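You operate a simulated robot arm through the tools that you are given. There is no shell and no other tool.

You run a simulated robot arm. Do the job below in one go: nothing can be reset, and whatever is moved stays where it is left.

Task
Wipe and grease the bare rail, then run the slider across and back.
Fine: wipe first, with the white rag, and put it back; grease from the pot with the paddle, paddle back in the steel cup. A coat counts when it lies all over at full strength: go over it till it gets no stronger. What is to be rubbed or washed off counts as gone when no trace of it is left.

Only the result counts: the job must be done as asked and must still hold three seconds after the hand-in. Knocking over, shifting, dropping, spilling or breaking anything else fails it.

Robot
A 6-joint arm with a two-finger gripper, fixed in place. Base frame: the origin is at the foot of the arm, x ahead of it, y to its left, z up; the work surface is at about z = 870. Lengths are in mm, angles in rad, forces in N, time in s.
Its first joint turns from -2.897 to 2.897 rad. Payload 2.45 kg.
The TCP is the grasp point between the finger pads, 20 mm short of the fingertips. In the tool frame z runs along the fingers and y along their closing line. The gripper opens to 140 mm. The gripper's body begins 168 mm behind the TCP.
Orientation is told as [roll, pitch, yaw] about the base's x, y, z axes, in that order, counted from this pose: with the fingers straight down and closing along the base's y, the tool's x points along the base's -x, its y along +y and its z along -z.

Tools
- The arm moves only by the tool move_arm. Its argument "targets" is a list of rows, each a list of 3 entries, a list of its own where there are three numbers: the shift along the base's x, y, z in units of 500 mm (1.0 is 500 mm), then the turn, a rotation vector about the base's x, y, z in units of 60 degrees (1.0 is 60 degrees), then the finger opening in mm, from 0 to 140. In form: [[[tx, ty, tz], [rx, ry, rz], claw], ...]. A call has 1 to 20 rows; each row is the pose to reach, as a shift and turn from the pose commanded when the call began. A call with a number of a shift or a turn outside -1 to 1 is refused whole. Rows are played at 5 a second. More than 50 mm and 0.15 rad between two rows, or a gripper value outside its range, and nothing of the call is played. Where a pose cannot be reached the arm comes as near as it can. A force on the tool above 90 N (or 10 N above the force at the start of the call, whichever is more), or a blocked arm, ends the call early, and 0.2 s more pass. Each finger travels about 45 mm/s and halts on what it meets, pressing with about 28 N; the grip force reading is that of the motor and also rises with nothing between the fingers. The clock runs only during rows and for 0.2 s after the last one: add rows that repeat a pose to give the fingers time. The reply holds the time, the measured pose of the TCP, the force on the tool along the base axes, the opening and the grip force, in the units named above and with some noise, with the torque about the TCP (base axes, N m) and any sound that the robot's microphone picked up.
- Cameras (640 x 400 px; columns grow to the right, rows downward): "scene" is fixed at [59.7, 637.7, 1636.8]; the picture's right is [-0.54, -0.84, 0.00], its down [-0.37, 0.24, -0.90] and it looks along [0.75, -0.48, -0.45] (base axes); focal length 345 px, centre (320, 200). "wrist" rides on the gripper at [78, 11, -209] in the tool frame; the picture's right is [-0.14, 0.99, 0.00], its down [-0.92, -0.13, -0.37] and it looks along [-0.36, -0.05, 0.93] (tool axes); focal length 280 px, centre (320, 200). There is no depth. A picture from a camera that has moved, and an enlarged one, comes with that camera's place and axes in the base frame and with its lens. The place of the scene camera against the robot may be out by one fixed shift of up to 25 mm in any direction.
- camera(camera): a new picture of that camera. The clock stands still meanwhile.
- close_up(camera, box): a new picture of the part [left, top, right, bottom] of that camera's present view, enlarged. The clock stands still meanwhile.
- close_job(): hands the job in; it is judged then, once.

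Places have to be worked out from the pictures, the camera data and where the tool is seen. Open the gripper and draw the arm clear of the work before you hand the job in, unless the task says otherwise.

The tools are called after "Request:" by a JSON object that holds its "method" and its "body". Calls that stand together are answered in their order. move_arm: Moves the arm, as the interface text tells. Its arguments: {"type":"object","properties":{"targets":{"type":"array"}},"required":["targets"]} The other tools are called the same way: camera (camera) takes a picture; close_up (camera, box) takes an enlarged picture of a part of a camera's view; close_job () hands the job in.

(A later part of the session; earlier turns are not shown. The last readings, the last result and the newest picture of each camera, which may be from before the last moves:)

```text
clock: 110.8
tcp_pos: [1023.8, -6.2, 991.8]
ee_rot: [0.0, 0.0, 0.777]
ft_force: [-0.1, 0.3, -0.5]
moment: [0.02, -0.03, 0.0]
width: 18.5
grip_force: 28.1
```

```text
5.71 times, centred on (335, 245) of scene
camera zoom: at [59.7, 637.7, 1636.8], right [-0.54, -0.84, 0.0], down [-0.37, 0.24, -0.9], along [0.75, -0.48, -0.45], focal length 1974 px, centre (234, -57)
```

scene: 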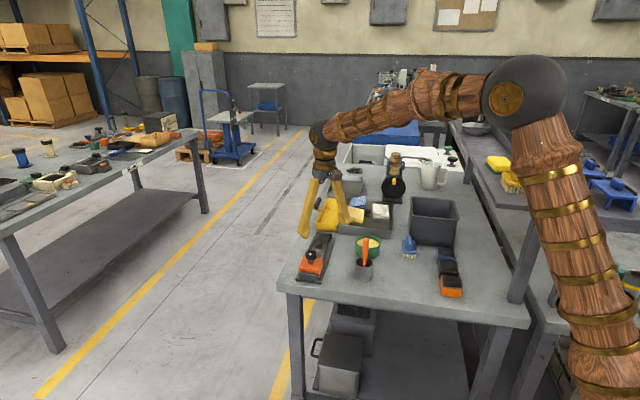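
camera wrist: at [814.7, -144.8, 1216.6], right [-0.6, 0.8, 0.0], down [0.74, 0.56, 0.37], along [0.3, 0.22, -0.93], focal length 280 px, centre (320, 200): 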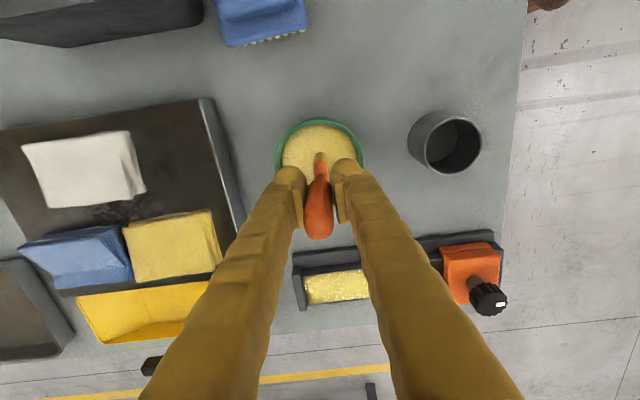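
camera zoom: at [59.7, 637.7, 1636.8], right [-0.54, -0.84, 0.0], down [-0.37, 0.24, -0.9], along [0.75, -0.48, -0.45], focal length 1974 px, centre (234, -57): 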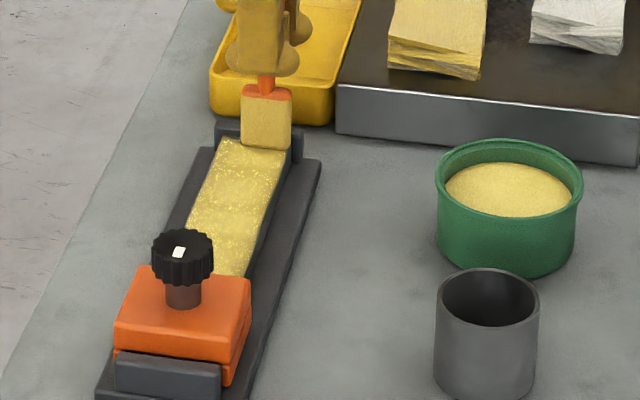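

The coat's look barely changed on this pass. I restore contact here and stroke back in the other lane.

Request:
{"method": "move_arm", "body": {"targets": [[[0.006, 0.006, -0.002], [0, 0, 0], 5], [[0.0128, 0.0126, -0.003], [0, 0, 0], 5], [[0.0256, 0.0253, -0.003], [0, 0, 0], 5], [[0.0256, 0.0253, -0.003], [0, 0, 0], 5]]}}

```text
clock: 111.8
tcp_pos: [1038.0, 6.3, 990.8]
ee_rot: [0.001, -0.001, 0.781]
ft_force: [-4.3, -2.7, 20.3]
moment: [-0.24, 0.29, 0.0]
width: 18.5
grip_force: 28.3
```

20 N here. I ease slightly and stroke back along this lane to the slider end.

Request:
{"method": "move_arm", "body": {"targets": [[[-0.0197, 0.0199, 0.0006], [0, 0, 0], 5], [[-0.0393, 0.0399, 0.0006], [0, 0, 0], 5], [[-0.059, 0.0598, 0.0006], [0, 0, 0], 5], [[-0.0786, 0.0797, 0.0005], [0, 0, 0], 5], [[-0.0983, 0.0997, 0.0003], [0, 0, 0], 5], [[-0.1179, 0.1196, 0], [0, 0, 0], 5], [[-0.1376, 0.1396, -0.0005], [0, 0, 0], 5], [[-0.1573, 0.1595, -0.001], [0, 0, 0], 5], [[-0.1769, 0.1794, -0.0015], [0, 0, 0], 5], [[-0.1966, 0.1994, -0.002], [0, 0, 0], 5], [[-0.2162, 0.2193, -0.002], [0, 0, 0], 5], [[-0.2359, 0.2392, -0.002], [0, 0, 0], 5]]}}

Request:
{"method": "close_up", "body": {"camera": "wrist", "box": [120, 50, 440, 240]}}

Request:
{"method": "close_up", "body": {"camera": "scene", "box": [305, 210, 365, 280]}}

```text
clock: 114.4
tcp_pos: [919.9, 124.9, 989.8]
ee_rot: [0.0, -0.003, 0.78]
ft_force: [5.5, -4.9, 29.5]
moment: [-0.4, -0.57, 0.01]
width: 18.9
grip_force: 28.0
```

```text
2.00 times, centred on (280, 145) of wrist
camera zoom: at [855.7, 77.3, 1198.8], right [-0.6, 0.8, 0.0], down [0.74, 0.56, 0.37], along [0.3, 0.22, -0.93], focal length 561 px, centre (400, 310)
```

zoom: 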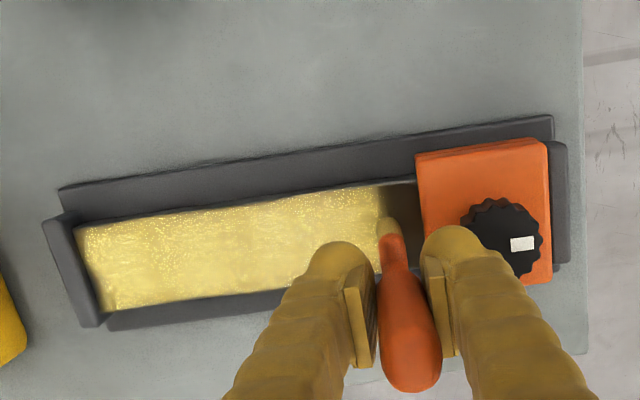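

```text
5.71 times, centred on (335, 245) of scene
camera zoom: at [59.7, 637.7, 1636.8], right [-0.54, -0.84, 0.0], down [-0.37, 0.24, -0.9], along [0.75, -0.48, -0.45], focal length 1974 px, centre (234, -57)
```

zoom: 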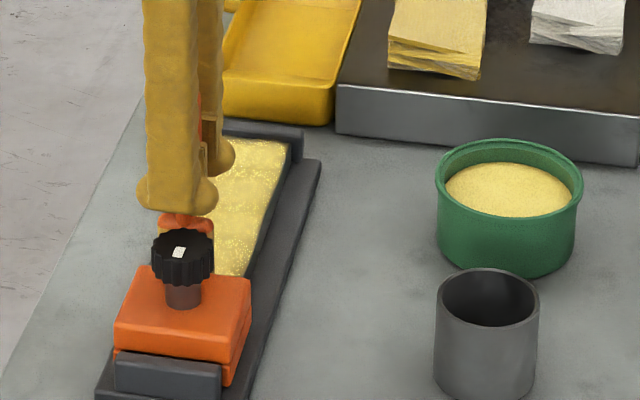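

Firm contact along this whole stroke (29 N at the end) and the look is unchanged, which suggests it is saturated. I lift the paddle clear to inspect the whole coat.

Request:
{"method": "move_arm", "body": {"targets": [[[0.01, -0.01, 0.02], [0, 0, 0], 5], [[0.03, -0.02, 0.1], [0, 0, 0], 5], [[0.09, -0.03, 0.16], [0, 0, 0], 5], [[0.15, -0.04, 0.2], [0, 0, 0], 5], [[0.16, -0.04, 0.2], [0, 0, 0], 5]]}}

Request:
{"method": "close_up", "body": {"camera": "wrist", "box": [200, 40, 440, 200]}}

Request:
{"method": "close_up", "body": {"camera": "scene", "box": [315, 220, 360, 265]}}

```text
clock: 115.6
tcp_pos: [999.5, 104.7, 1089.6]
ee_rot: [0.001, 0.0, 0.781]
ft_force: [-0.3, 0.0, -1.0]
moment: [0.0, 0.04, 0.01]
width: 18.5
grip_force: 27.5
```

```text
2.50 times, centred on (320, 120) of wrist
camera zoom: at [936.1, 58.4, 1299.1], right [-0.6, 0.8, 0.0], down [0.74, 0.56, 0.37], along [0.3, 0.22, -0.93], focal length 701 px, centre (320, 400)
```

zoom: 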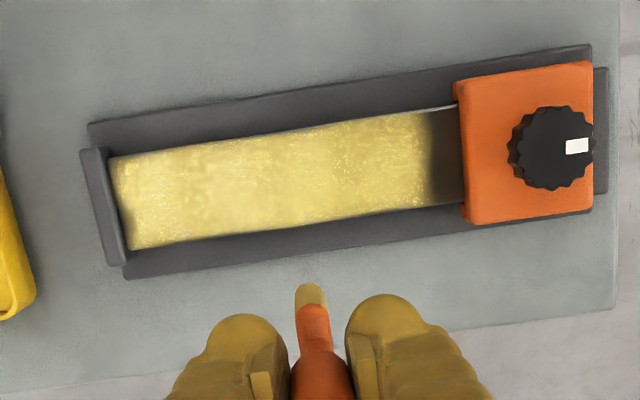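

```text
8.89 times, centred on (338, 242) of scene
camera zoom: at [59.7, 637.7, 1636.8], right [-0.54, -0.84, 0.0], down [-0.37, 0.24, -0.9], along [0.75, -0.48, -0.45], focal length 3070 px, centre (164, -178)
```

zoom: 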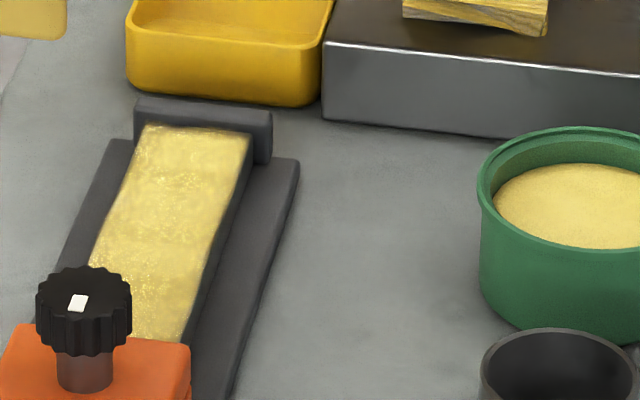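

The whole coat is visible now, with soft ends at both limits of the zone. I enlarge it to look for weaker patches.

Request:
{"method": "close_up", "body": {"camera": "wrist", "box": [230, 75, 310, 145]}}

Request:
{"method": "close_up", "body": {"camera": "wrist", "box": [300, 70, 380, 140]}}

Request:
{"method": "close_up", "body": {"camera": "scene", "box": [322, 228, 352, 262]}}

```text
5.71 times, centred on (270, 110) of wrist
camera zoom: at [936.1, 58.4, 1299.1], right [-0.6, 0.8, 0.0], down [0.74, 0.56, 0.37], along [0.3, 0.22, -0.93], focal length 1602 px, centre (606, 714)
```

zoom: 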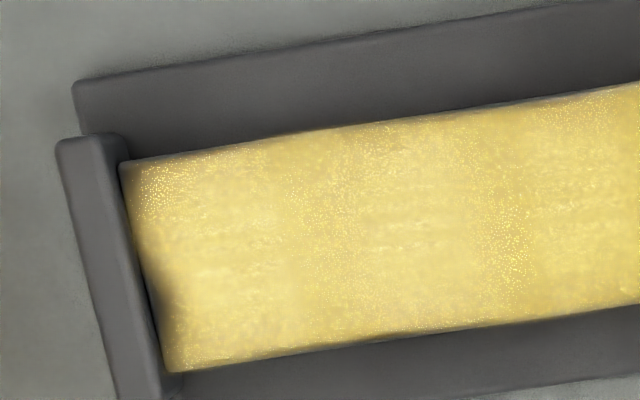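

```text
5.71 times, centred on (340, 105) of wrist
camera zoom: at [936.1, 58.4, 1299.1], right [-0.6, 0.8, 0.0], down [0.74, 0.56, 0.37], along [0.3, 0.22, -0.93], focal length 1602 px, centre (206, 743)
```

zoom: 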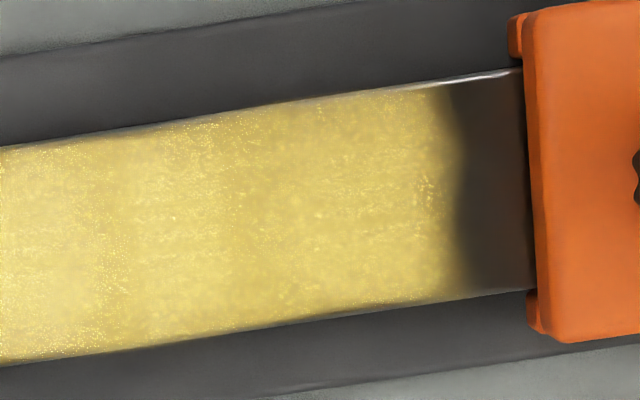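

```text
11.76 times, centred on (337, 245) of scene
camera zoom: at [59.7, 637.7, 1636.8], right [-0.54, -0.84, 0.0], down [-0.37, 0.24, -0.9], along [0.75, -0.48, -0.45], focal length 4063 px, centre (120, -329)
```

zoom: 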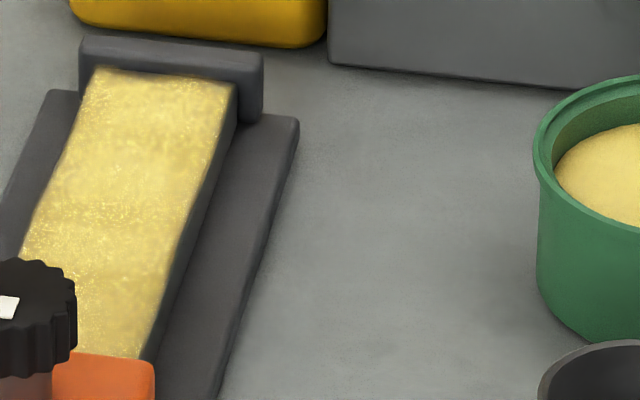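

The coat looks complete, with only faint differences between bands. To be certain of full strength I make further passes, starting again at the slider end in the middle lane.

Request:
{"method": "move_arm", "body": {"targets": [[[-0.08, 0.01, -0.01], [0, 0, 0], 5], [[-0.16, 0.02, -0.02], [0, 0, 0], 5], [[-0.1671, 0.0217, -0.09], [0, 0, 0], 5], [[-0.1671, 0.0217, -0.16], [0, 0, 0], 5], [[-0.1671, 0.0217, -0.19], [0, 0, 0], 5], [[-0.1671, 0.0217, -0.196], [0, 0, 0], 5], [[-0.1671, 0.0217, -0.196], [0, 0, 0], 5]]}}

```text
clock: 117.2
tcp_pos: [917.4, 116.5, 990.6]
ee_rot: [-0.001, 0.0, 0.779]
ft_force: [0.0, -0.1, 2.0]
moment: [0.01, -0.09, 0.0]
width: 18.6
grip_force: 27.7
```

Just touching (2 N). I press 0.7 mm and stroke the middle lane to the far stop and back half way.

Request:
{"method": "move_arm", "body": {"targets": [[[0, 0, -0.0016], [0, 0, 0], 5], [[0.0197, -0.0199, -0.0018], [0, 0, 0], 5], [[0.0393, -0.0399, -0.002], [0, 0, 0], 5], [[0.059, -0.0598, -0.0022], [0, 0, 0], 5], [[0.0786, -0.0797, -0.0024], [0, 0, 0], 5], [[0.0983, -0.0997, -0.0026], [0, 0, 0], 5], [[0.1179, -0.1196, -0.0028], [0, 0, 0], 5], [[0.1376, -0.1396, -0.003], [0, 0, 0], 5], [[0.1573, -0.1595, -0.0032], [0, 0, 0], 5], [[0.1769, -0.1794, -0.0034], [0, 0, 0], 5], [[0.1966, -0.1994, -0.0036], [0, 0, 0], 5], [[0.2162, -0.2193, -0.0038], [0, 0, 0], 5], [[0.2303, -0.2335, -0.004], [0, 0, 0], 5]]}}

Request:
{"method": "close_up", "body": {"camera": "wrist", "box": [220, 50, 540, 240]}}

```text
clock: 120.0
tcp_pos: [1032.7, -1.0, 989.9]
ee_rot: [0.0, 0.001, 0.776]
ft_force: [-1.0, -0.2, 3.3]
moment: [0.0, 0.08, 0.03]
width: 18.6
grip_force: 27.8
```

```text
2.00 times, centred on (380, 145) of wrist
camera zoom: at [969.2, -48.2, 1198.8], right [-0.6, 0.8, 0.0], down [0.75, 0.56, 0.37], along [0.3, 0.22, -0.93], focal length 561 px, centre (200, 310)
```

zoom: 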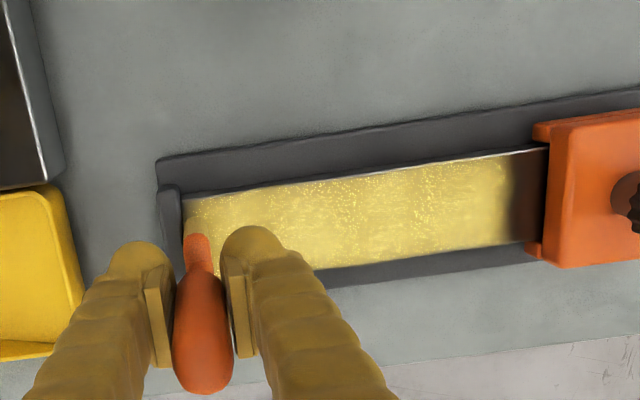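

Contact held (3 N at the end), and the slider-side part looks a bit paler than before, so it was still gaining. I stroke back with slightly more pressure.

Request:
{"method": "move_arm", "body": {"targets": [[[0.003, -0.003, -0.001], [0, 0, 0], 5], [[-0.0197, 0.0199, -0.001], [0, 0, 0], 5], [[-0.0393, 0.0399, -0.001], [0, 0, 0], 5], [[-0.059, 0.0598, -0.001], [0, 0, 0], 5], [[-0.0786, 0.0797, -0.001], [0, 0, 0], 5], [[-0.0983, 0.0997, -0.0012], [0, 0, 0], 5], [[-0.1179, 0.1196, -0.0014], [0, 0, 0], 5], [[-0.1376, 0.1396, -0.0016], [0, 0, 0], 5], [[-0.1573, 0.1595, -0.0018], [0, 0, 0], 5], [[-0.1769, 0.1794, -0.002], [0, 0, 0], 5], [[-0.1966, 0.1994, -0.0022], [0, 0, 0], 5], [[-0.2162, 0.2193, -0.0024], [0, 0, 0], 5], [[-0.2359, 0.2392, -0.0024], [0, 0, 0], 5]]}}

Request:
{"method": "close_up", "body": {"camera": "wrist", "box": [120, 50, 440, 240]}}

```text
clock: 122.8
tcp_pos: [914.4, 119.2, 987.5]
ee_rot: [0.0, -0.002, 0.78]
ft_force: [4.6, -6.1, 30.5]
moment: [-0.46, -0.53, 0.03]
width: 18.5
grip_force: 28.2
```

```text
2.00 times, centred on (280, 145) of wrist
camera zoom: at [850.2, 72.1, 1197.6], right [-0.6, 0.8, 0.0], down [0.74, 0.56, 0.37], along [0.3, 0.22, -0.93], focal length 561 px, centre (400, 310)
```

zoom: 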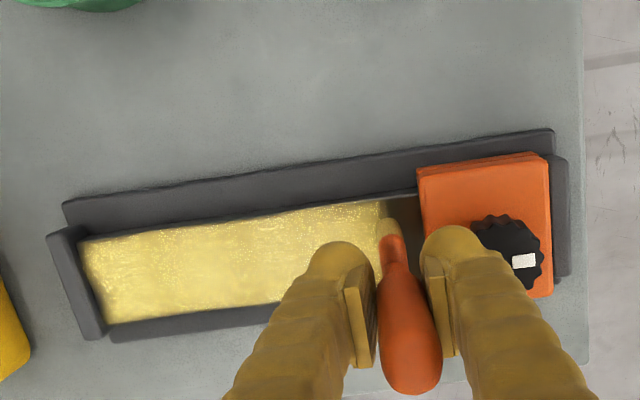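

Good contact (30 N) throughout. I recharge once more: lift, go over the pot and lower to just above the grease.

Request:
{"method": "move_arm", "body": {"targets": [[[0.002, -0.002, 0.06], [0, 0, 0], 5], [[0.002, -0.002, 0.144], [0, 0, 0], 5], [[-0.012, -0.08, 0.144], [0, 0, 0], 5], [[-0.026, -0.16, 0.144], [0, 0, 0], 5], [[-0.04, -0.24, 0.144], [0, 0, 0], 5], [[-0.054, -0.32, 0.144], [0, 0, 0], 5], [[-0.068, -0.39, 0.144], [0, 0, 0], 5], [[-0.0738, -0.4331, 0.144], [0, 0, 0], 5], [[-0.0738, -0.4331, 0.09], [0, 0, 0], 5], [[-0.0738, -0.4331, 0.04], [0, 0, 0], 5], [[-0.0738, -0.4331, 0.0234], [0, 0, 0], 5], [[-0.0738, -0.4331, 0.0234], [0, 0, 0], 5]]}}

Request:
{"method": "close_up", "body": {"camera": "scene", "box": [350, 205, 390, 265]}}

Request:
{"method": "close_up", "body": {"camera": "scene", "box": [322, 228, 352, 262]}}

```text
clock: 125.4
tcp_pos: [876.6, -97.8, 998.6]
ee_rot: [0.0, -0.001, 0.779]
ft_force: [0.1, -0.1, 0.3]
moment: [0.01, -0.03, 0.0]
width: 18.5
grip_force: 27.5
```

```text
6.67 times, centred on (370, 235) of scene
camera zoom: at [59.7, 637.7, 1636.8], right [-0.54, -0.84, 0.0], down [-0.37, 0.24, -0.9], along [0.75, -0.48, -0.45], focal length 2302 px, centre (-13, -33)
```

zoom: 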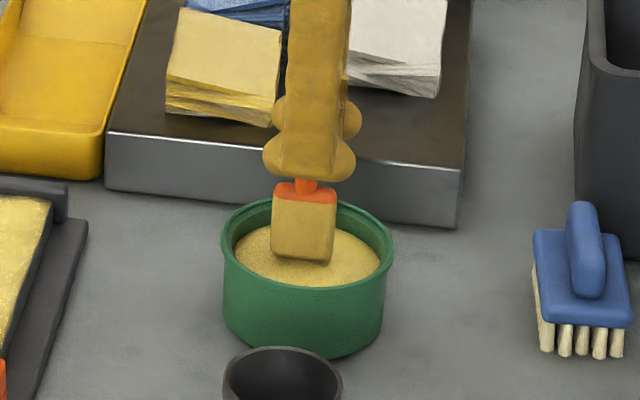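

```text
11.76 times, centred on (337, 245) of scene
camera zoom: at [59.7, 637.7, 1636.8], right [-0.54, -0.84, 0.0], down [-0.37, 0.24, -0.9], along [0.75, -0.48, -0.45], focal length 4063 px, centre (120, -329)
```

zoom: 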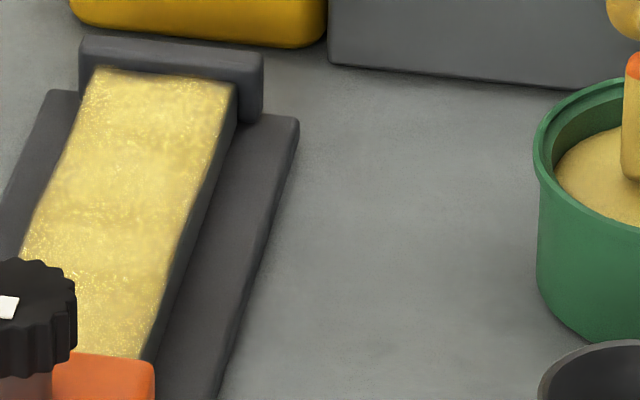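

The blade is still well charged after those strokes, which suggests the rail is taking little more. I top it up gently anyway.

Request:
{"method": "move_arm", "body": {"targets": [[[0, 0, -0.003], [0, 0, 0], 5], [[0, 0, -0.005], [0, 0, 0], 5], [[0, 0, -0.005], [0, 0, 0], 5]]}}

```text
clock: 126.2
tcp_pos: [876.5, -97.6, 997.4]
ee_rot: [-0.001, -0.002, 0.779]
ft_force: [1.0, -1.7, 24.2]
moment: [-0.06, -0.03, -0.03]
width: 18.8
grip_force: 28.0
```

Recharged. I carry it back over the slider end of the rail.

Request:
{"method": "move_arm", "body": {"targets": [[[0, 0, 0.06], [0, 0, 0], 5], [[0, 0, 0.131], [0, 0, 0], 5], [[0.013, 0.073, 0.131], [0, 0, 0], 5], [[0.026, 0.146, 0.131], [0, 0, 0], 5], [[0.039, 0.219, 0.131], [0, 0, 0], 5], [[0.052, 0.292, 0.131], [0, 0, 0], 5], [[0.066, 0.365, 0.131], [0, 0, 0], 5], [[0.0794, 0.4274, 0.131], [0, 0, 0], 5], [[0.0794, 0.4274, 0.06], [0, 0, 0], 5], [[0.0794, 0.4274, 0.005], [0, 0, 0], 5], [[0.0794, 0.4274, -0.011], [0, 0, 0], 5], [[0.0794, 0.4274, -0.016], [0, 0, 0], 5], [[0.0794, 0.4274, -0.016], [0, 0, 0], 5]]}}

```text
clock: 129.0
tcp_pos: [916.0, 117.0, 989.9]
ee_rot: [0.001, -0.002, 0.778]
ft_force: [-1.2, -1.1, -0.6]
moment: [-0.03, -0.01, 0.04]
width: 18.8
grip_force: 27.6
```

No contact yet at 988.5 commanded; I lower another 2 mm.

Request:
{"method": "move_arm", "body": {"targets": [[[0, 0, -0.002], [0, 0, 0], 5], [[0, 0, -0.004], [0, 0, 0], 5], [[0, 0, -0.004], [0, 0, 0], 5]]}}

```text
clock: 129.8
tcp_pos: [916.5, 116.2, 988.7]
ee_rot: [-0.001, -0.002, 0.777]
ft_force: [-0.7, -2.1, 19.8]
moment: [-0.1, 0.06, -0.01]
width: 18.4
grip_force: 27.9
```

19.8 N. I stroke to the far stop with contact held.

Request:
{"method": "move_arm", "body": {"targets": [[[0.0197, -0.0199, 0], [0, 0, 0], 5], [[0.0393, -0.0399, -0.0002], [0, 0, 0], 5], [[0.059, -0.0598, -0.0004], [0, 0, 0], 5], [[0.0786, -0.0797, -0.0006], [0, 0, 0], 5], [[0.0983, -0.0997, -0.0008], [0, 0, 0], 5], [[0.1179, -0.1196, -0.001], [0, 0, 0], 5], [[0.1376, -0.1396, -0.0012], [0, 0, 0], 5], [[0.1573, -0.1595, -0.0014], [0, 0, 0], 5], [[0.1769, -0.1794, -0.0016], [0, 0, 0], 5], [[0.1966, -0.1994, -0.0018], [0, 0, 0], 5], [[0.2162, -0.2193, -0.002], [0, 0, 0], 5], [[0.2303, -0.2335, -0.0022], [0, 0, 0], 5]]}}

Request:
{"method": "close_up", "body": {"camera": "wrist", "box": [220, 50, 540, 240]}}

```text
clock: 132.4
tcp_pos: [1032.1, -2.0, 986.9]
ee_rot: [-0.001, 0.0, 0.779]
ft_force: [-1.3, 0.2, -0.4]
moment: [-0.01, 0.01, -0.02]
width: 18.6
grip_force: 27.9
```

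```text
2.00 times, centred on (380, 145) of wrist
camera zoom: at [968.4, -48.5, 1196.3], right [-0.6, 0.8, 0.0], down [0.75, 0.56, 0.37], along [0.3, 0.22, -0.93], focal length 561 px, centre (200, 310)
```

zoom: 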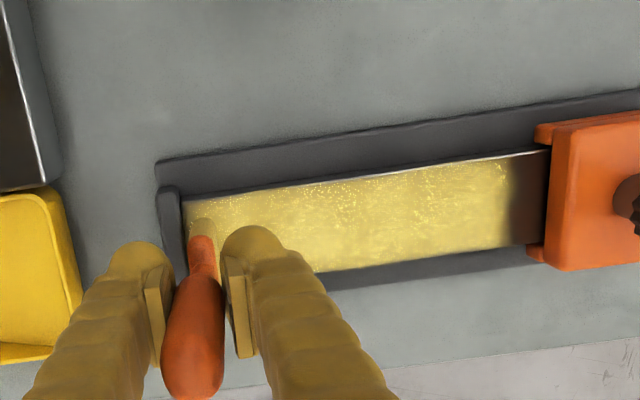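

The look is unchanged from the previous pass. I press lightly again and make one more return stroke, then inspect from the same pose as before.

Request:
{"method": "move_arm", "body": {"targets": [[[0.003, -0.003, -0.0025], [0, 0, 0], 5], [[-0.0197, 0.0199, -0.0022], [0, 0, 0], 5], [[-0.0393, 0.0399, -0.002], [0, 0, 0], 5], [[-0.059, 0.0598, -0.002], [0, 0, 0], 5], [[-0.0786, 0.0797, -0.002], [0, 0, 0], 5], [[-0.0983, 0.0997, -0.002], [0, 0, 0], 5], [[-0.1179, 0.1196, -0.002], [0, 0, 0], 5], [[-0.1376, 0.1396, -0.0022], [0, 0, 0], 5], [[-0.1573, 0.1595, -0.0024], [0, 0, 0], 5], [[-0.1769, 0.1794, -0.0026], [0, 0, 0], 5], [[-0.1966, 0.1994, -0.0028], [0, 0, 0], 5], [[-0.2162, 0.2193, -0.003], [0, 0, 0], 5], [[-0.2359, 0.2392, -0.003], [0, 0, 0], 5]]}}

Request:
{"method": "move_arm", "body": {"targets": [[[0.01, -0.01, 0.03], [0, 0, 0], 5], [[0.03, -0.015, 0.11], [0, 0, 0], 5], [[0.09, -0.02, 0.17], [0, 0, 0], 5], [[0.15, -0.0274, 0.206], [0, 0, 0], 5], [[0.1727, -0.0274, 0.206], [0, 0, 0], 5], [[0.1727, -0.0274, 0.206], [0, 0, 0], 5]]}}

Request:
{"method": "close_up", "body": {"camera": "wrist", "box": [200, 40, 440, 200]}}

Request:
{"method": "close_up", "body": {"camera": "wrist", "box": [230, 75, 310, 145]}}

Request:
{"method": "close_up", "body": {"camera": "wrist", "box": [300, 70, 380, 140]}}

Request:
{"method": "close_up", "body": {"camera": "scene", "box": [322, 228, 352, 262]}}

```text
clock: 135.2
tcp_pos: [912.6, 119.5, 984.6]
ee_rot: [-0.001, -0.001, 0.777]
ft_force: [4.4, -5.5, 26.3]
moment: [-0.38, -0.32, -0.02]
width: 18.9
grip_force: 28.3
```

```text
clock: 136.6
tcp_pos: [1000.4, 107.3, 1086.9]
ee_rot: [-0.002, 0.0, 0.781]
ft_force: [0.1, -0.7, -0.1]
moment: [-0.03, 0.0, 0.01]
width: 18.6
grip_force: 27.6
```

```text
2.50 times, centred on (320, 120) of wrist
camera zoom: at [937.0, 58.3, 1295.3], right [-0.6, 0.8, 0.0], down [0.74, 0.56, 0.37], along [0.3, 0.22, -0.93], focal length 701 px, centre (320, 400)
```

zoom: 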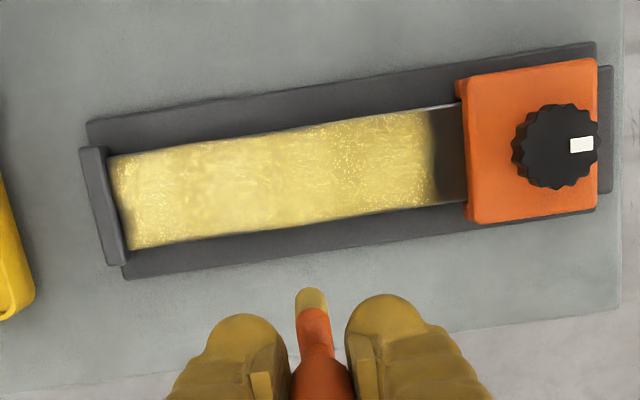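

```text
5.71 times, centred on (270, 110) of wrist
camera zoom: at [937.0, 58.3, 1295.3], right [-0.6, 0.8, 0.0], down [0.74, 0.56, 0.37], along [0.3, 0.22, -0.93], focal length 1602 px, centre (606, 714)
```

zoom: 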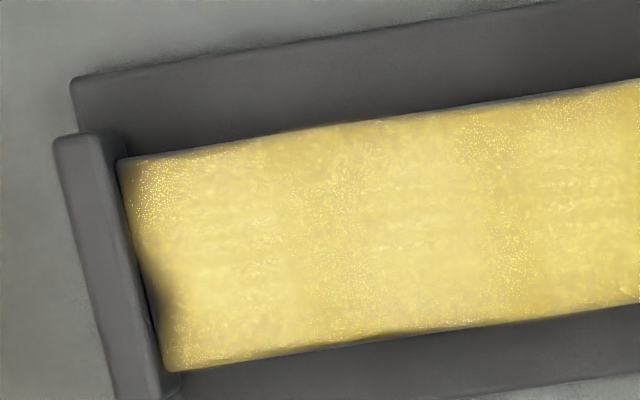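

```text
5.71 times, centred on (340, 105) of wrist
camera zoom: at [937.0, 58.3, 1295.3], right [-0.6, 0.8, 0.0], down [0.74, 0.56, 0.37], along [0.3, 0.22, -0.93], focal length 1602 px, centre (206, 743)
```

zoom: 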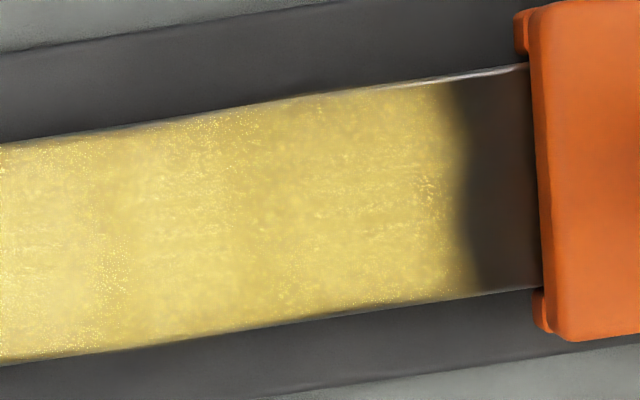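

```text
11.76 times, centred on (337, 245) of scene
camera zoom: at [59.7, 637.7, 1636.8], right [-0.54, -0.84, 0.0], down [-0.37, 0.24, -0.9], along [0.75, -0.48, -0.45], focal length 4063 px, centre (120, -329)
```

zoom: 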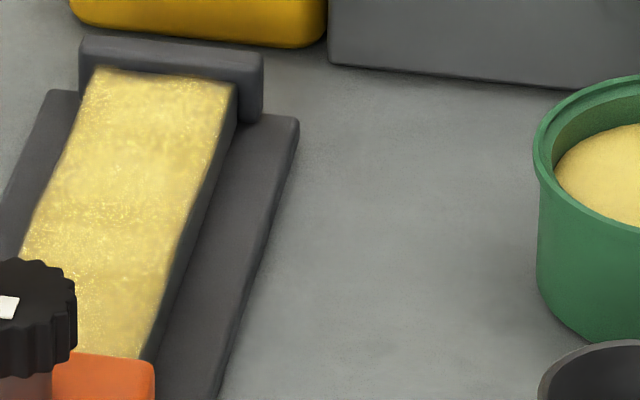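

The pictures are identical to those before the last recharge, spot for spot, so the coat is saturated. Now the paddle goes back: I carry it over the steel cup at a safe height.

Request:
{"method": "move_arm", "body": {"targets": [[[-0.075, -0.036, 0.01], [0, 0, 0], 5], [[-0.15, -0.073, 0.01], [0, 0, 0], 5], [[-0.225, -0.109, 0.01], [0, 0, 0], 5], [[-0.3, -0.145, 0.01], [0, 0, 0], 5], [[-0.375, -0.182, 0], [0, 0, 0], 5], [[-0.4535, -0.2197, 0], [0, 0, 0], 5], [[-0.4535, -0.2197, 0], [0, 0, 0], 5]]}}

Request:
{"method": "camera", "body": {"camera": "wrist"}}

Request:
{"method": "close_up", "body": {"camera": "wrist", "box": [260, 80, 380, 250]}}

Request:
{"method": "close_up", "body": {"camera": "scene", "box": [340, 200, 400, 285]}}

```text
clock: 138.2
tcp_pos: [772.4, -4.8, 1090.5]
ee_rot: [0.0, -0.001, 0.78]
ft_force: [0.4, -0.2, -1.2]
moment: [0.0, 0.02, 0.02]
width: 18.4
grip_force: 27.7
```

```text
taken
camera wrist: at [709.9, -52.5, 1297.9], right [-0.6, 0.8, 0.0], down [0.74, 0.56, 0.37], along [0.3, 0.22, -0.93], focal length 280 px, centre (320, 200)
```

wrist: 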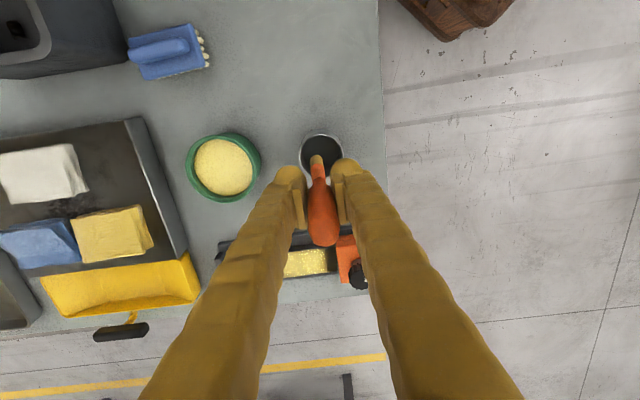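

```text
2.35 times, centred on (320, 165) of wrist
camera zoom: at [709.9, -52.5, 1297.9], right [-0.6, 0.8, 0.0], down [0.74, 0.56, 0.37], along [0.3, 0.22, -0.93], focal length 660 px, centre (320, 282)
```

zoom: 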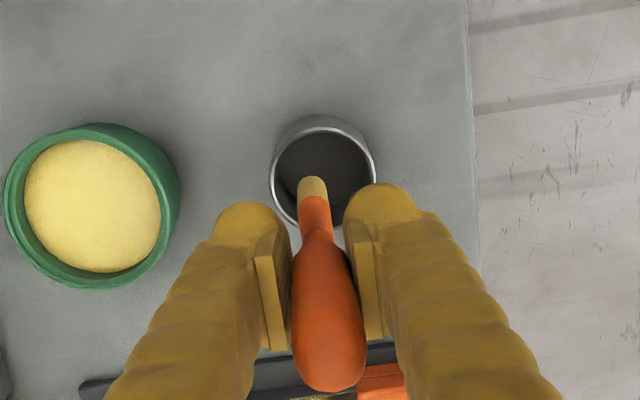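

```text
4.71 times, centred on (370, 242) of scene
camera zoom: at [59.7, 637.7, 1636.8], right [-0.54, -0.84, 0.0], down [-0.37, 0.24, -0.9], along [0.75, -0.48, -0.45], focal length 1625 px, centre (85, 0)
```

zoom: 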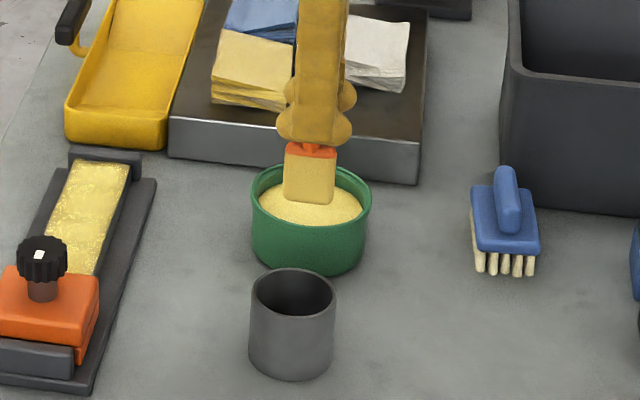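

The cup's centre is near (776, -2.5) and the blade tip nearly above it. I lower until the tip is just at the rim and check.

Request:
{"method": "move_arm", "body": {"targets": [[[-0.002, -0.002, -0.06], [0, 0, 0], 5], [[-0.002, -0.002, -0.12], [0, 0, 0], 5], [[-0.002, -0.002, -0.142], [0, 0, 0], 5], [[-0.002, -0.002, -0.142], [0, 0, 0], 5]]}}

Request:
{"method": "close_up", "body": {"camera": "scene", "box": [345, 215, 395, 285]}}

Request:
{"method": "close_up", "body": {"camera": "wrist", "box": [260, 80, 380, 250]}}

```text
clock: 139.2
tcp_pos: [772.8, -5.8, 1017.0]
ee_rot: [0.0, 0.0, 0.778]
ft_force: [0.1, 0.3, -0.9]
moment: [0.02, 0.0, -0.02]
width: 18.8
grip_force: 28.2
```

```text
5.71 times, centred on (370, 250) of scene
camera zoom: at [59.7, 637.7, 1636.8], right [-0.54, -0.84, 0.0], down [-0.37, 0.24, -0.9], along [0.75, -0.48, -0.45], focal length 1974 px, centre (34, -86)
```

zoom: 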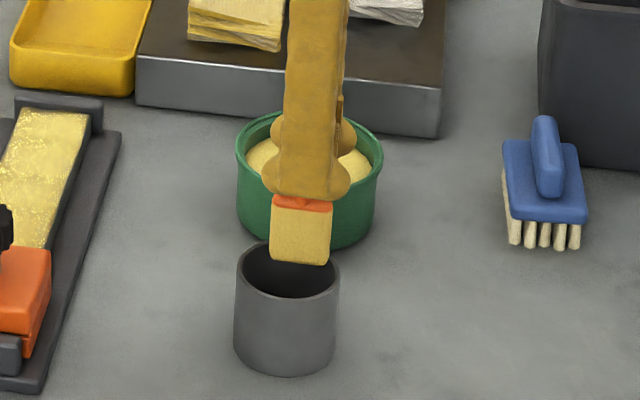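

```text
2.35 times, centred on (320, 165) of wrist
camera zoom: at [709.5, -53.1, 1225.6], right [-0.6, 0.8, 0.0], down [0.75, 0.56, 0.37], along [0.3, 0.22, -0.93], focal length 660 px, centre (320, 282)
```

zoom: 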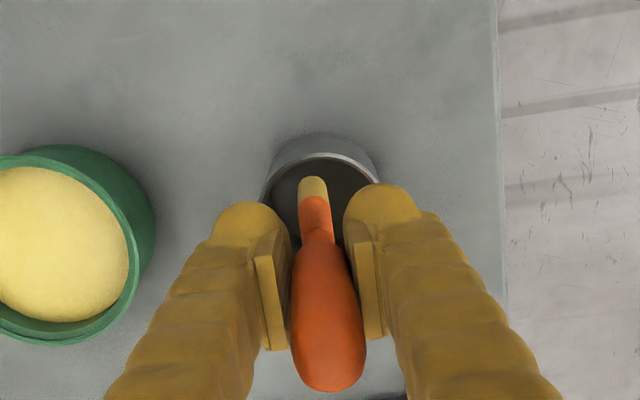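

The two views disagree by a few millimetres on the centring, so I enlarge both before lowering further.

Request:
{"method": "close_up", "body": {"camera": "scene", "box": [355, 240, 385, 285]}}

Request:
{"method": "close_up", "body": {"camera": "wrist", "box": [290, 120, 350, 190]}}

```text
8.89 times, centred on (370, 262) of scene
camera zoom: at [59.7, 637.7, 1636.8], right [-0.54, -0.84, 0.0], down [-0.37, 0.24, -0.9], along [0.75, -0.48, -0.45], focal length 3070 px, centre (-124, -356)
```

zoom: 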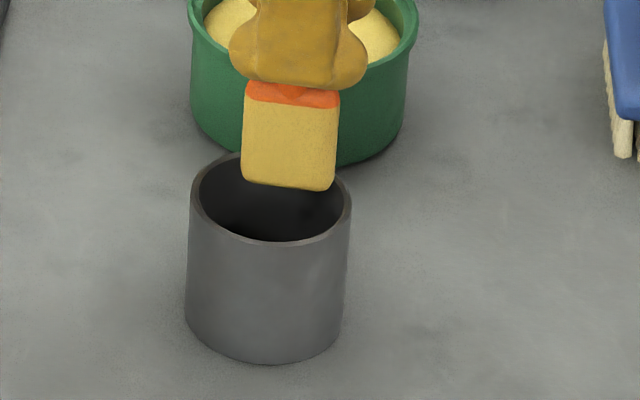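

```text
5.71 times, centred on (320, 155) of wrist
camera zoom: at [709.5, -53.1, 1225.6], right [-0.6, 0.8, 0.0], down [0.75, 0.56, 0.37], along [0.3, 0.22, -0.93], focal length 1602 px, centre (320, 457)
```

zoom: 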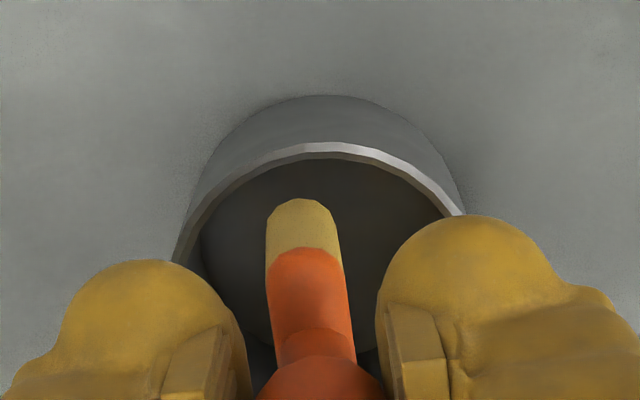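

The blade sits about 5 mm off centre toward the robot side. I shift by (+4, +4) mm and lower the tip just past the rim, watching the force.

Request:
{"method": "move_arm", "body": {"targets": [[[0.008, 0.008, 0], [0, 0, 0], 5], [[0.008, 0.008, -0.012], [0, 0, 0], 5], [[0.008, 0.008, -0.024], [0, 0, 0], 5], [[0.008, 0.008, -0.036], [0, 0, 0], 5], [[0.008, 0.008, -0.036], [0, 0, 0], 5]]}}

Request:
{"method": "close_up", "body": {"camera": "scene", "box": [355, 240, 385, 285]}}

```text
clock: 140.4
tcp_pos: [775.5, -1.9, 998.4]
ee_rot: [0.0, 0.0, 0.778]
ft_force: [0.5, 0.8, -0.6]
moment: [0.0, -0.01, -0.01]
width: 18.8
grip_force: 27.8
```

```text
8.89 times, centred on (370, 262) of scene
camera zoom: at [59.7, 637.7, 1636.8], right [-0.54, -0.84, 0.0], down [-0.37, 0.24, -0.9], along [0.75, -0.48, -0.45], focal length 3070 px, centre (-124, -356)
```

zoom: 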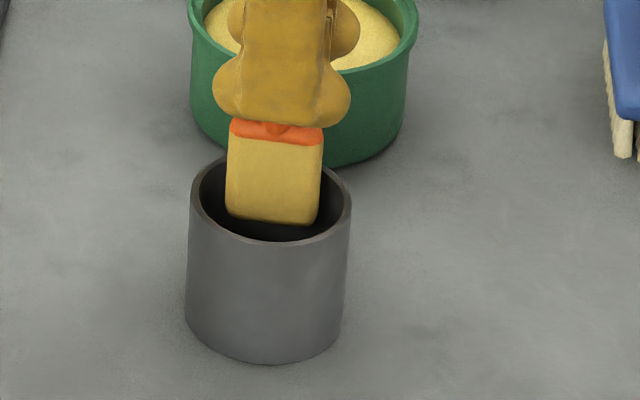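

The blade is inside the rim and centred, without touching. I continue down toward the cup's floor.

Request:
{"method": "move_arm", "body": {"targets": [[[0, 0, -0.02], [0, 0, 0], 5], [[0, 0, -0.04], [0, 0, 0], 5], [[0, 0, -0.056], [0, 0, 0], 5], [[0, 0, -0.056], [0, 0, 0], 5]]}}

Request:
{"method": "close_up", "body": {"camera": "scene", "box": [350, 230, 390, 285]}}

```text
clock: 141.4
tcp_pos: [775.3, -2.0, 969.8]
ee_rot: [-0.001, -0.001, 0.778]
ft_force: [-0.1, 0.1, -1.1]
moment: [0.02, -0.01, 0.0]
width: 18.9
grip_force: 28.4
```

```text
7.27 times, centred on (370, 258) of scene
camera zoom: at [59.7, 637.7, 1636.8], right [-0.54, -0.84, 0.0], down [-0.37, 0.24, -0.9], along [0.75, -0.48, -0.45], focal length 2512 px, centre (-44, -218)
```

zoom: 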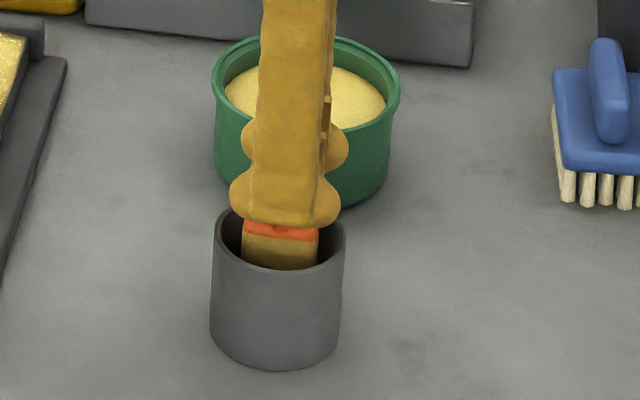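

Still free at z ≈ 970. I lower slowly to find the cup floor.

Request:
{"method": "move_arm", "body": {"targets": [[[0, 0, -0.004], [0, 0, 0], 5], [[0, 0, -0.008], [0, 0, 0], 5], [[0, 0, -0.012], [0, 0, 0], 5], [[0, 0, -0.012], [0, 0, 0], 5]]}}

```text
clock: 142.4
tcp_pos: [776.6, -2.7, 963.7]
ee_rot: [0.0, 0.0, 0.778]
ft_force: [-0.1, -0.4, -0.5]
moment: [0.02, 0.01, 0.0]
width: 18.3
grip_force: 27.9
```

Not at the floor yet. I go down 3 mm more.

Request:
{"method": "move_arm", "body": {"targets": [[[0, 0, -0.003], [0, 0, 0], 5], [[0, 0, -0.006], [0, 0, 0], 5], [[0, 0, -0.006], [0, 0, 0], 5]]}}

```text
clock: 143.2
tcp_pos: [775.0, -1.4, 961.2]
ee_rot: [0.001, -0.002, 0.777]
ft_force: [0.2, 0.1, -0.8]
moment: [0.0, -0.01, 0.03]
width: 18.5
grip_force: 28.5
```

Still no floor contact at 961; another 2.5 mm.

Request:
{"method": "move_arm", "body": {"targets": [[[0, 0, -0.003], [0, 0, 0], 5], [[0, 0, -0.005], [0, 0, 0], 5], [[0, 0, -0.005], [0, 0, 0], 5]]}}

```text
clock: 144.0
tcp_pos: [775.9, -1.8, 960.0]
ee_rot: [-0.001, -0.003, 0.778]
ft_force: [-0.8, -3.0, 23.7]
moment: [-0.16, 0.09, -0.02]
width: 18.4
grip_force: 27.9
```

The blade stands on the cup floor (23.7 N). I relieve the pressure by 1 mm and open the fingers slowly.

Request:
{"method": "move_arm", "body": {"targets": [[[0, 0, 0.002], [0, 0, 0], 12], [[0, 0, 0.002], [0, 0, 0], 19], [[0, 0, 0.002], [0, 0, 0], 24], [[0, 0, 0.002], [0, 0, 0], 30], [[0, 0, 0.002], [0, 0, 0], 36], [[0, 0, 0.002], [0, 0, 0], 36]]}}

Request:
{"method": "close_up", "body": {"camera": "scene", "box": [350, 225, 390, 285]}}

Request:
{"method": "close_up", "body": {"camera": "wrist", "box": [260, 110, 380, 260]}}

```text
clock: 145.4
tcp_pos: [776.2, -1.7, 960.1]
ee_rot: [0.001, 0.001, 0.779]
ft_force: [-0.3, 0.4, -1.2]
moment: [-0.01, -0.01, -0.03]
width: 36.0
grip_force: 0.1
```

```text
6.67 times, centred on (370, 255) of scene
camera zoom: at [59.7, 637.7, 1636.8], right [-0.54, -0.84, 0.0], down [-0.37, 0.24, -0.9], along [0.75, -0.48, -0.45], focal length 2302 px, centre (-13, -167)
```

zoom: 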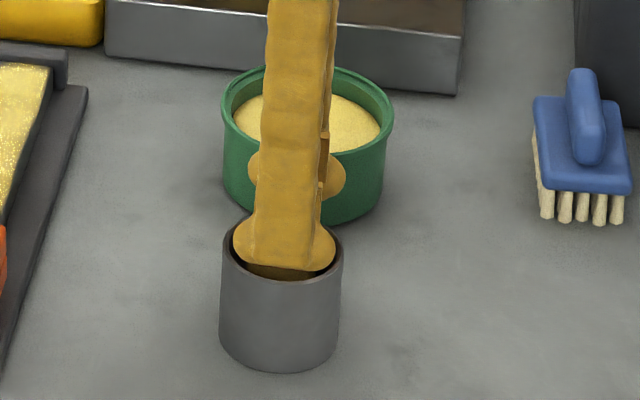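

```text
2.67 times, centred on (320, 185) of wrist
camera zoom: at [712.9, -48.9, 1169.0], right [-0.6, 0.8, 0.0], down [0.74, 0.56, 0.37], along [0.3, 0.22, -0.93], focal length 748 px, centre (320, 240)
```

zoom: 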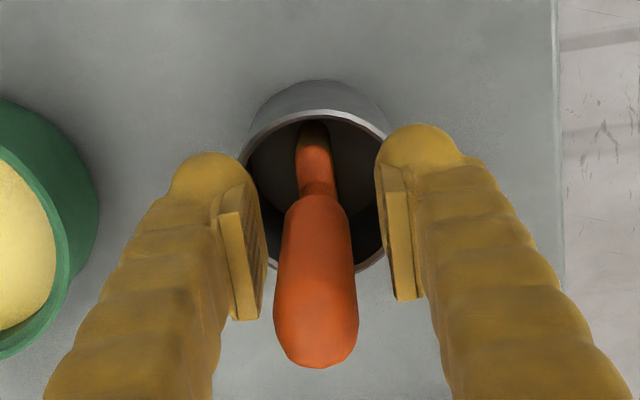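

The paddle stands free and upright in the cup. I open a little more and rise straight up.

Request:
{"method": "move_arm", "body": {"targets": [[[0, 0, 0.002], [0, 0, 0], 44], [[0, 0, 0.03], [0, 0, 0], 50], [[0, 0, 0.09], [0, 0, 0], 50], [[0, 0, 0.17], [0, 0, 0], 50], [[0, 0, 0.25], [0, 0, 0], 50], [[0, 0, 0.25], [0, 0, 0], 50]]}}

Request:
{"method": "camera", "body": {"camera": "scene"}}

Request:
{"method": "close_up", "body": {"camera": "scene", "box": [300, 195, 400, 290]}}

Request:
{"method": "camera", "body": {"camera": "wrist"}}

```text
clock: 146.8
tcp_pos: [775.8, -2.6, 1085.6]
ee_rot: [0.0, 0.0, 0.779]
ft_force: [0.4, -0.7, -0.3]
moment: [0.02, 0.02, 0.0]
width: 50.2
grip_force: 0.1
```

```text
taken
```

scene: 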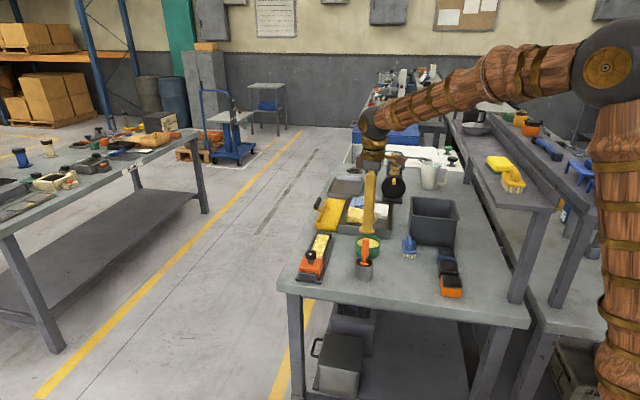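

```text
4.21 times, centred on (350, 242) of scene
camera zoom: at [59.7, 637.7, 1636.8], right [-0.54, -0.84, 0.0], down [-0.37, 0.24, -0.9], along [0.75, -0.48, -0.45], focal length 1454 px, centre (194, 21)
```

zoom: 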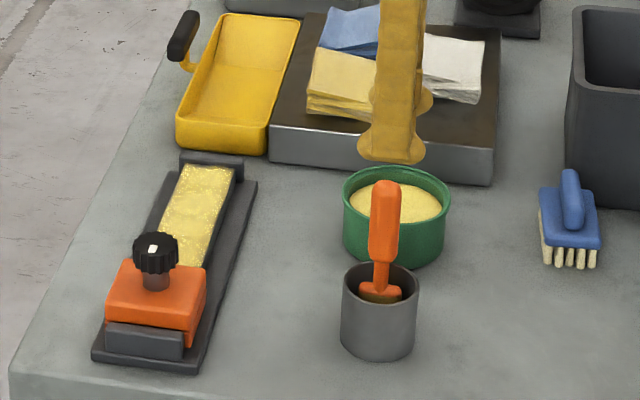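

```text
taken
camera wrist: at [712.6, -49.6, 1294.8], right [-0.6, 0.8, 0.0], down [0.74, 0.56, 0.37], along [0.3, 0.22, -0.93], focal length 280 px, centre (320, 200)
```

wrist: 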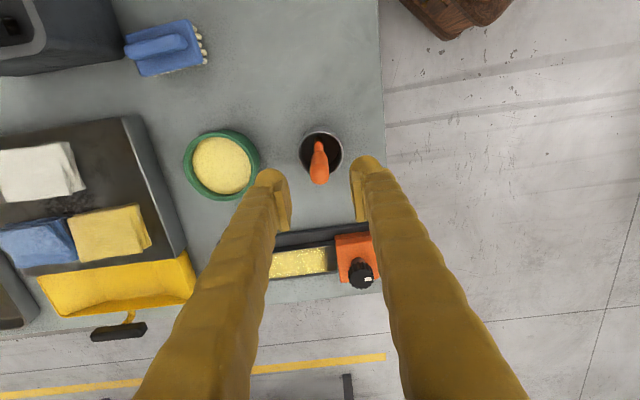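

The paddle is back in the steel cup and stands upright. Now the slider: I move above its knob near (881, 150), with the fingers closing along the rail.

Request:
{"method": "move_arm", "body": {"targets": [[[0.042, 0.06, 0], [0, 0, 0], 60], [[0.084, 0.12, 0], [0, 0, 0], 66], [[0.127, 0.18, 0], [0, 0, 0], 66], [[0.17, 0.243, 0], [0, 0, 0], 66], [[0.211, 0.3026, 0], [0, 0, 0], 66], [[0.211, 0.3026, -0.08], [0, 0, 0], 66], [[0.211, 0.3026, -0.149], [0, 0, 0], 66], [[0.211, 0.3026, -0.149], [0, 0, 0], 66]]}}

Request:
{"method": "camera", "body": {"camera": "wrist"}}

Request:
{"method": "close_up", "body": {"camera": "wrist", "box": [240, 90, 400, 250]}}

Request:
{"method": "close_up", "body": {"camera": "scene", "box": [290, 205, 370, 290]}}

```text
clock: 148.6
tcp_pos: [881.5, 149.8, 1010.5]
ee_rot: [0.001, 0.001, 0.778]
ft_force: [-0.7, -0.2, 0.6]
moment: [0.02, -0.01, -0.01]
width: 65.9
grip_force: 0.0
```

```text
taken
camera wrist: at [818.3, 102.6, 1219.1], right [-0.6, 0.8, 0.0], down [0.74, 0.56, 0.37], along [0.3, 0.22, -0.93], focal length 280 px, centre (320, 200)
```

wrist: 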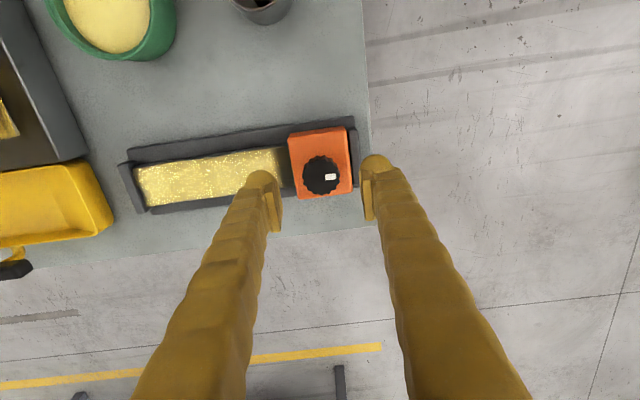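

```text
2.50 times, centred on (320, 170) of wrist
camera zoom: at [818.3, 102.6, 1219.1], right [-0.6, 0.8, 0.0], down [0.74, 0.56, 0.37], along [0.3, 0.22, -0.93], focal length 701 px, centre (320, 275)
```

zoom: 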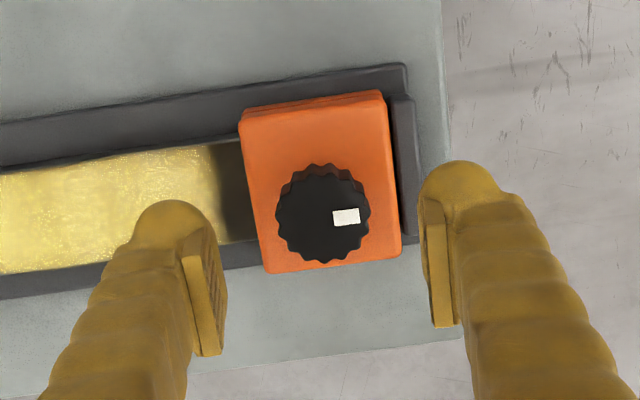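

```text
4.71 times, centred on (330, 248) of scene
camera zoom: at [59.7, 637.7, 1636.8], right [-0.54, -0.84, 0.0], down [-0.37, 0.24, -0.9], along [0.75, -0.48, -0.45], focal length 1625 px, centre (273, -24)
```

zoom: 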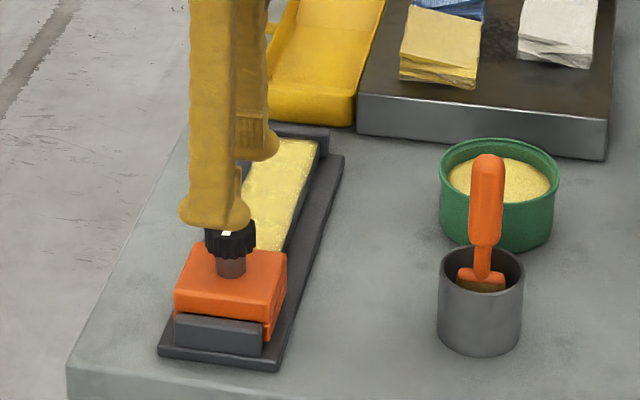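

The knob is centred between the fingers at (881, 150.6). I descend to TCP z ≈ 947 so the pads cover the knob's rim, watching for contact.

Request:
{"method": "move_arm", "body": {"targets": [[[0, 0.001, -0.05], [0, 0, 0], 66], [[0, 0.001, -0.1], [0, 0, 0], 66], [[0, 0.001, -0.12], [0, 0, 0], 66], [[0, 0.001, -0.126], [0, 0, 0], 66], [[0, 0.001, -0.126], [0, 0, 0], 66]]}}

Request:
{"method": "close_up", "body": {"camera": "scene", "box": [295, 225, 345, 285]}}

Request:
{"method": "close_up", "body": {"camera": "wrist", "box": [240, 90, 400, 250]}}

```text
clock: 149.8
tcp_pos: [880.6, 149.8, 947.5]
ee_rot: [-0.001, 0.0, 0.778]
ft_force: [-0.1, -0.5, -0.2]
moment: [0.02, -0.03, 0.01]
width: 65.7
grip_force: 0.1
```

```text
6.67 times, centred on (320, 255) of scene
camera zoom: at [59.7, 637.7, 1636.8], right [-0.54, -0.84, 0.0], down [-0.37, 0.24, -0.9], along [0.75, -0.48, -0.45], focal length 2302 px, centre (320, -167)
```

zoom: 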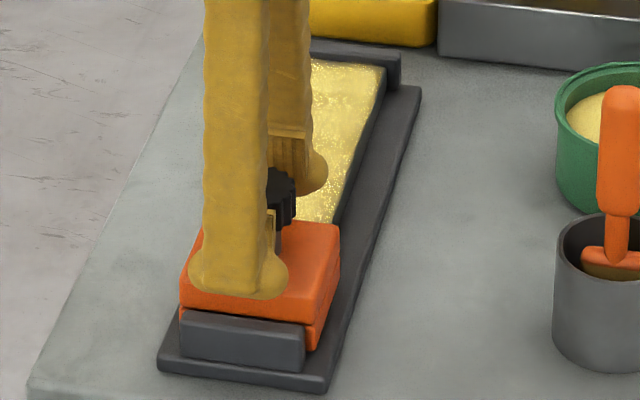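

```text
2.50 times, centred on (320, 170) of wrist
camera zoom: at [817.7, 103.5, 1156.7], right [-0.6, 0.8, 0.0], down [0.74, 0.56, 0.37], along [0.3, 0.22, -0.93], focal length 701 px, centre (320, 275)
```

zoom: 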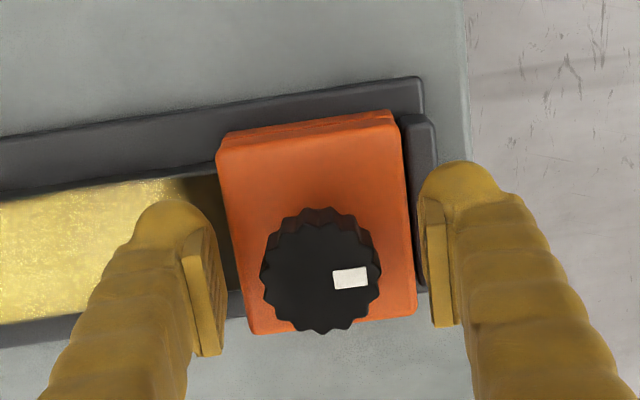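

The pads are level with the knob and clear of the slider body. I close on the knob.

Request:
{"method": "move_arm", "body": {"targets": [[[0, 0, 0], [0, 0, 0], 52], [[0, 0, 0], [0, 0, 0], 42], [[0, 0, 0], [0, 0, 0], 30], [[0, 0, 0], [0, 0, 0], 30], [[0, 0, 0], [0, 0, 0], 30]]}}

Request:
{"method": "close_up", "body": {"camera": "wrist", "box": [240, 90, 400, 250]}}

```text
clock: 151.0
tcp_pos: [881.1, 151.6, 948.1]
ee_rot: [0.003, 0.002, 0.781]
ft_force: [0.0, -0.3, -0.3]
moment: [0.06, 0.0, 0.05]
width: 34.6
grip_force: 45.1
```

```text
2.50 times, centred on (320, 170) of wrist
camera zoom: at [817.7, 103.5, 1156.8], right [-0.6, 0.8, 0.0], down [0.74, 0.56, 0.37], along [0.3, 0.22, -0.93], focal length 701 px, centre (320, 275)
```

zoom: 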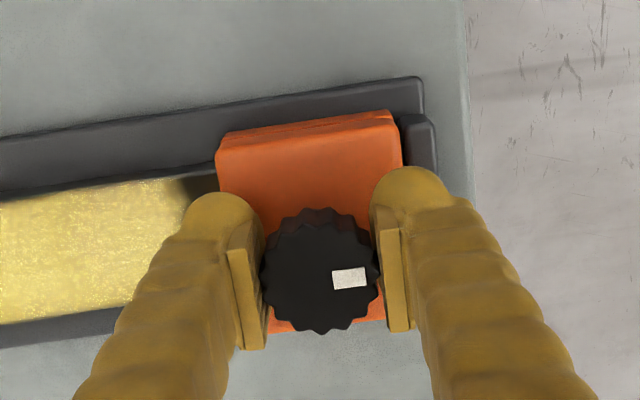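

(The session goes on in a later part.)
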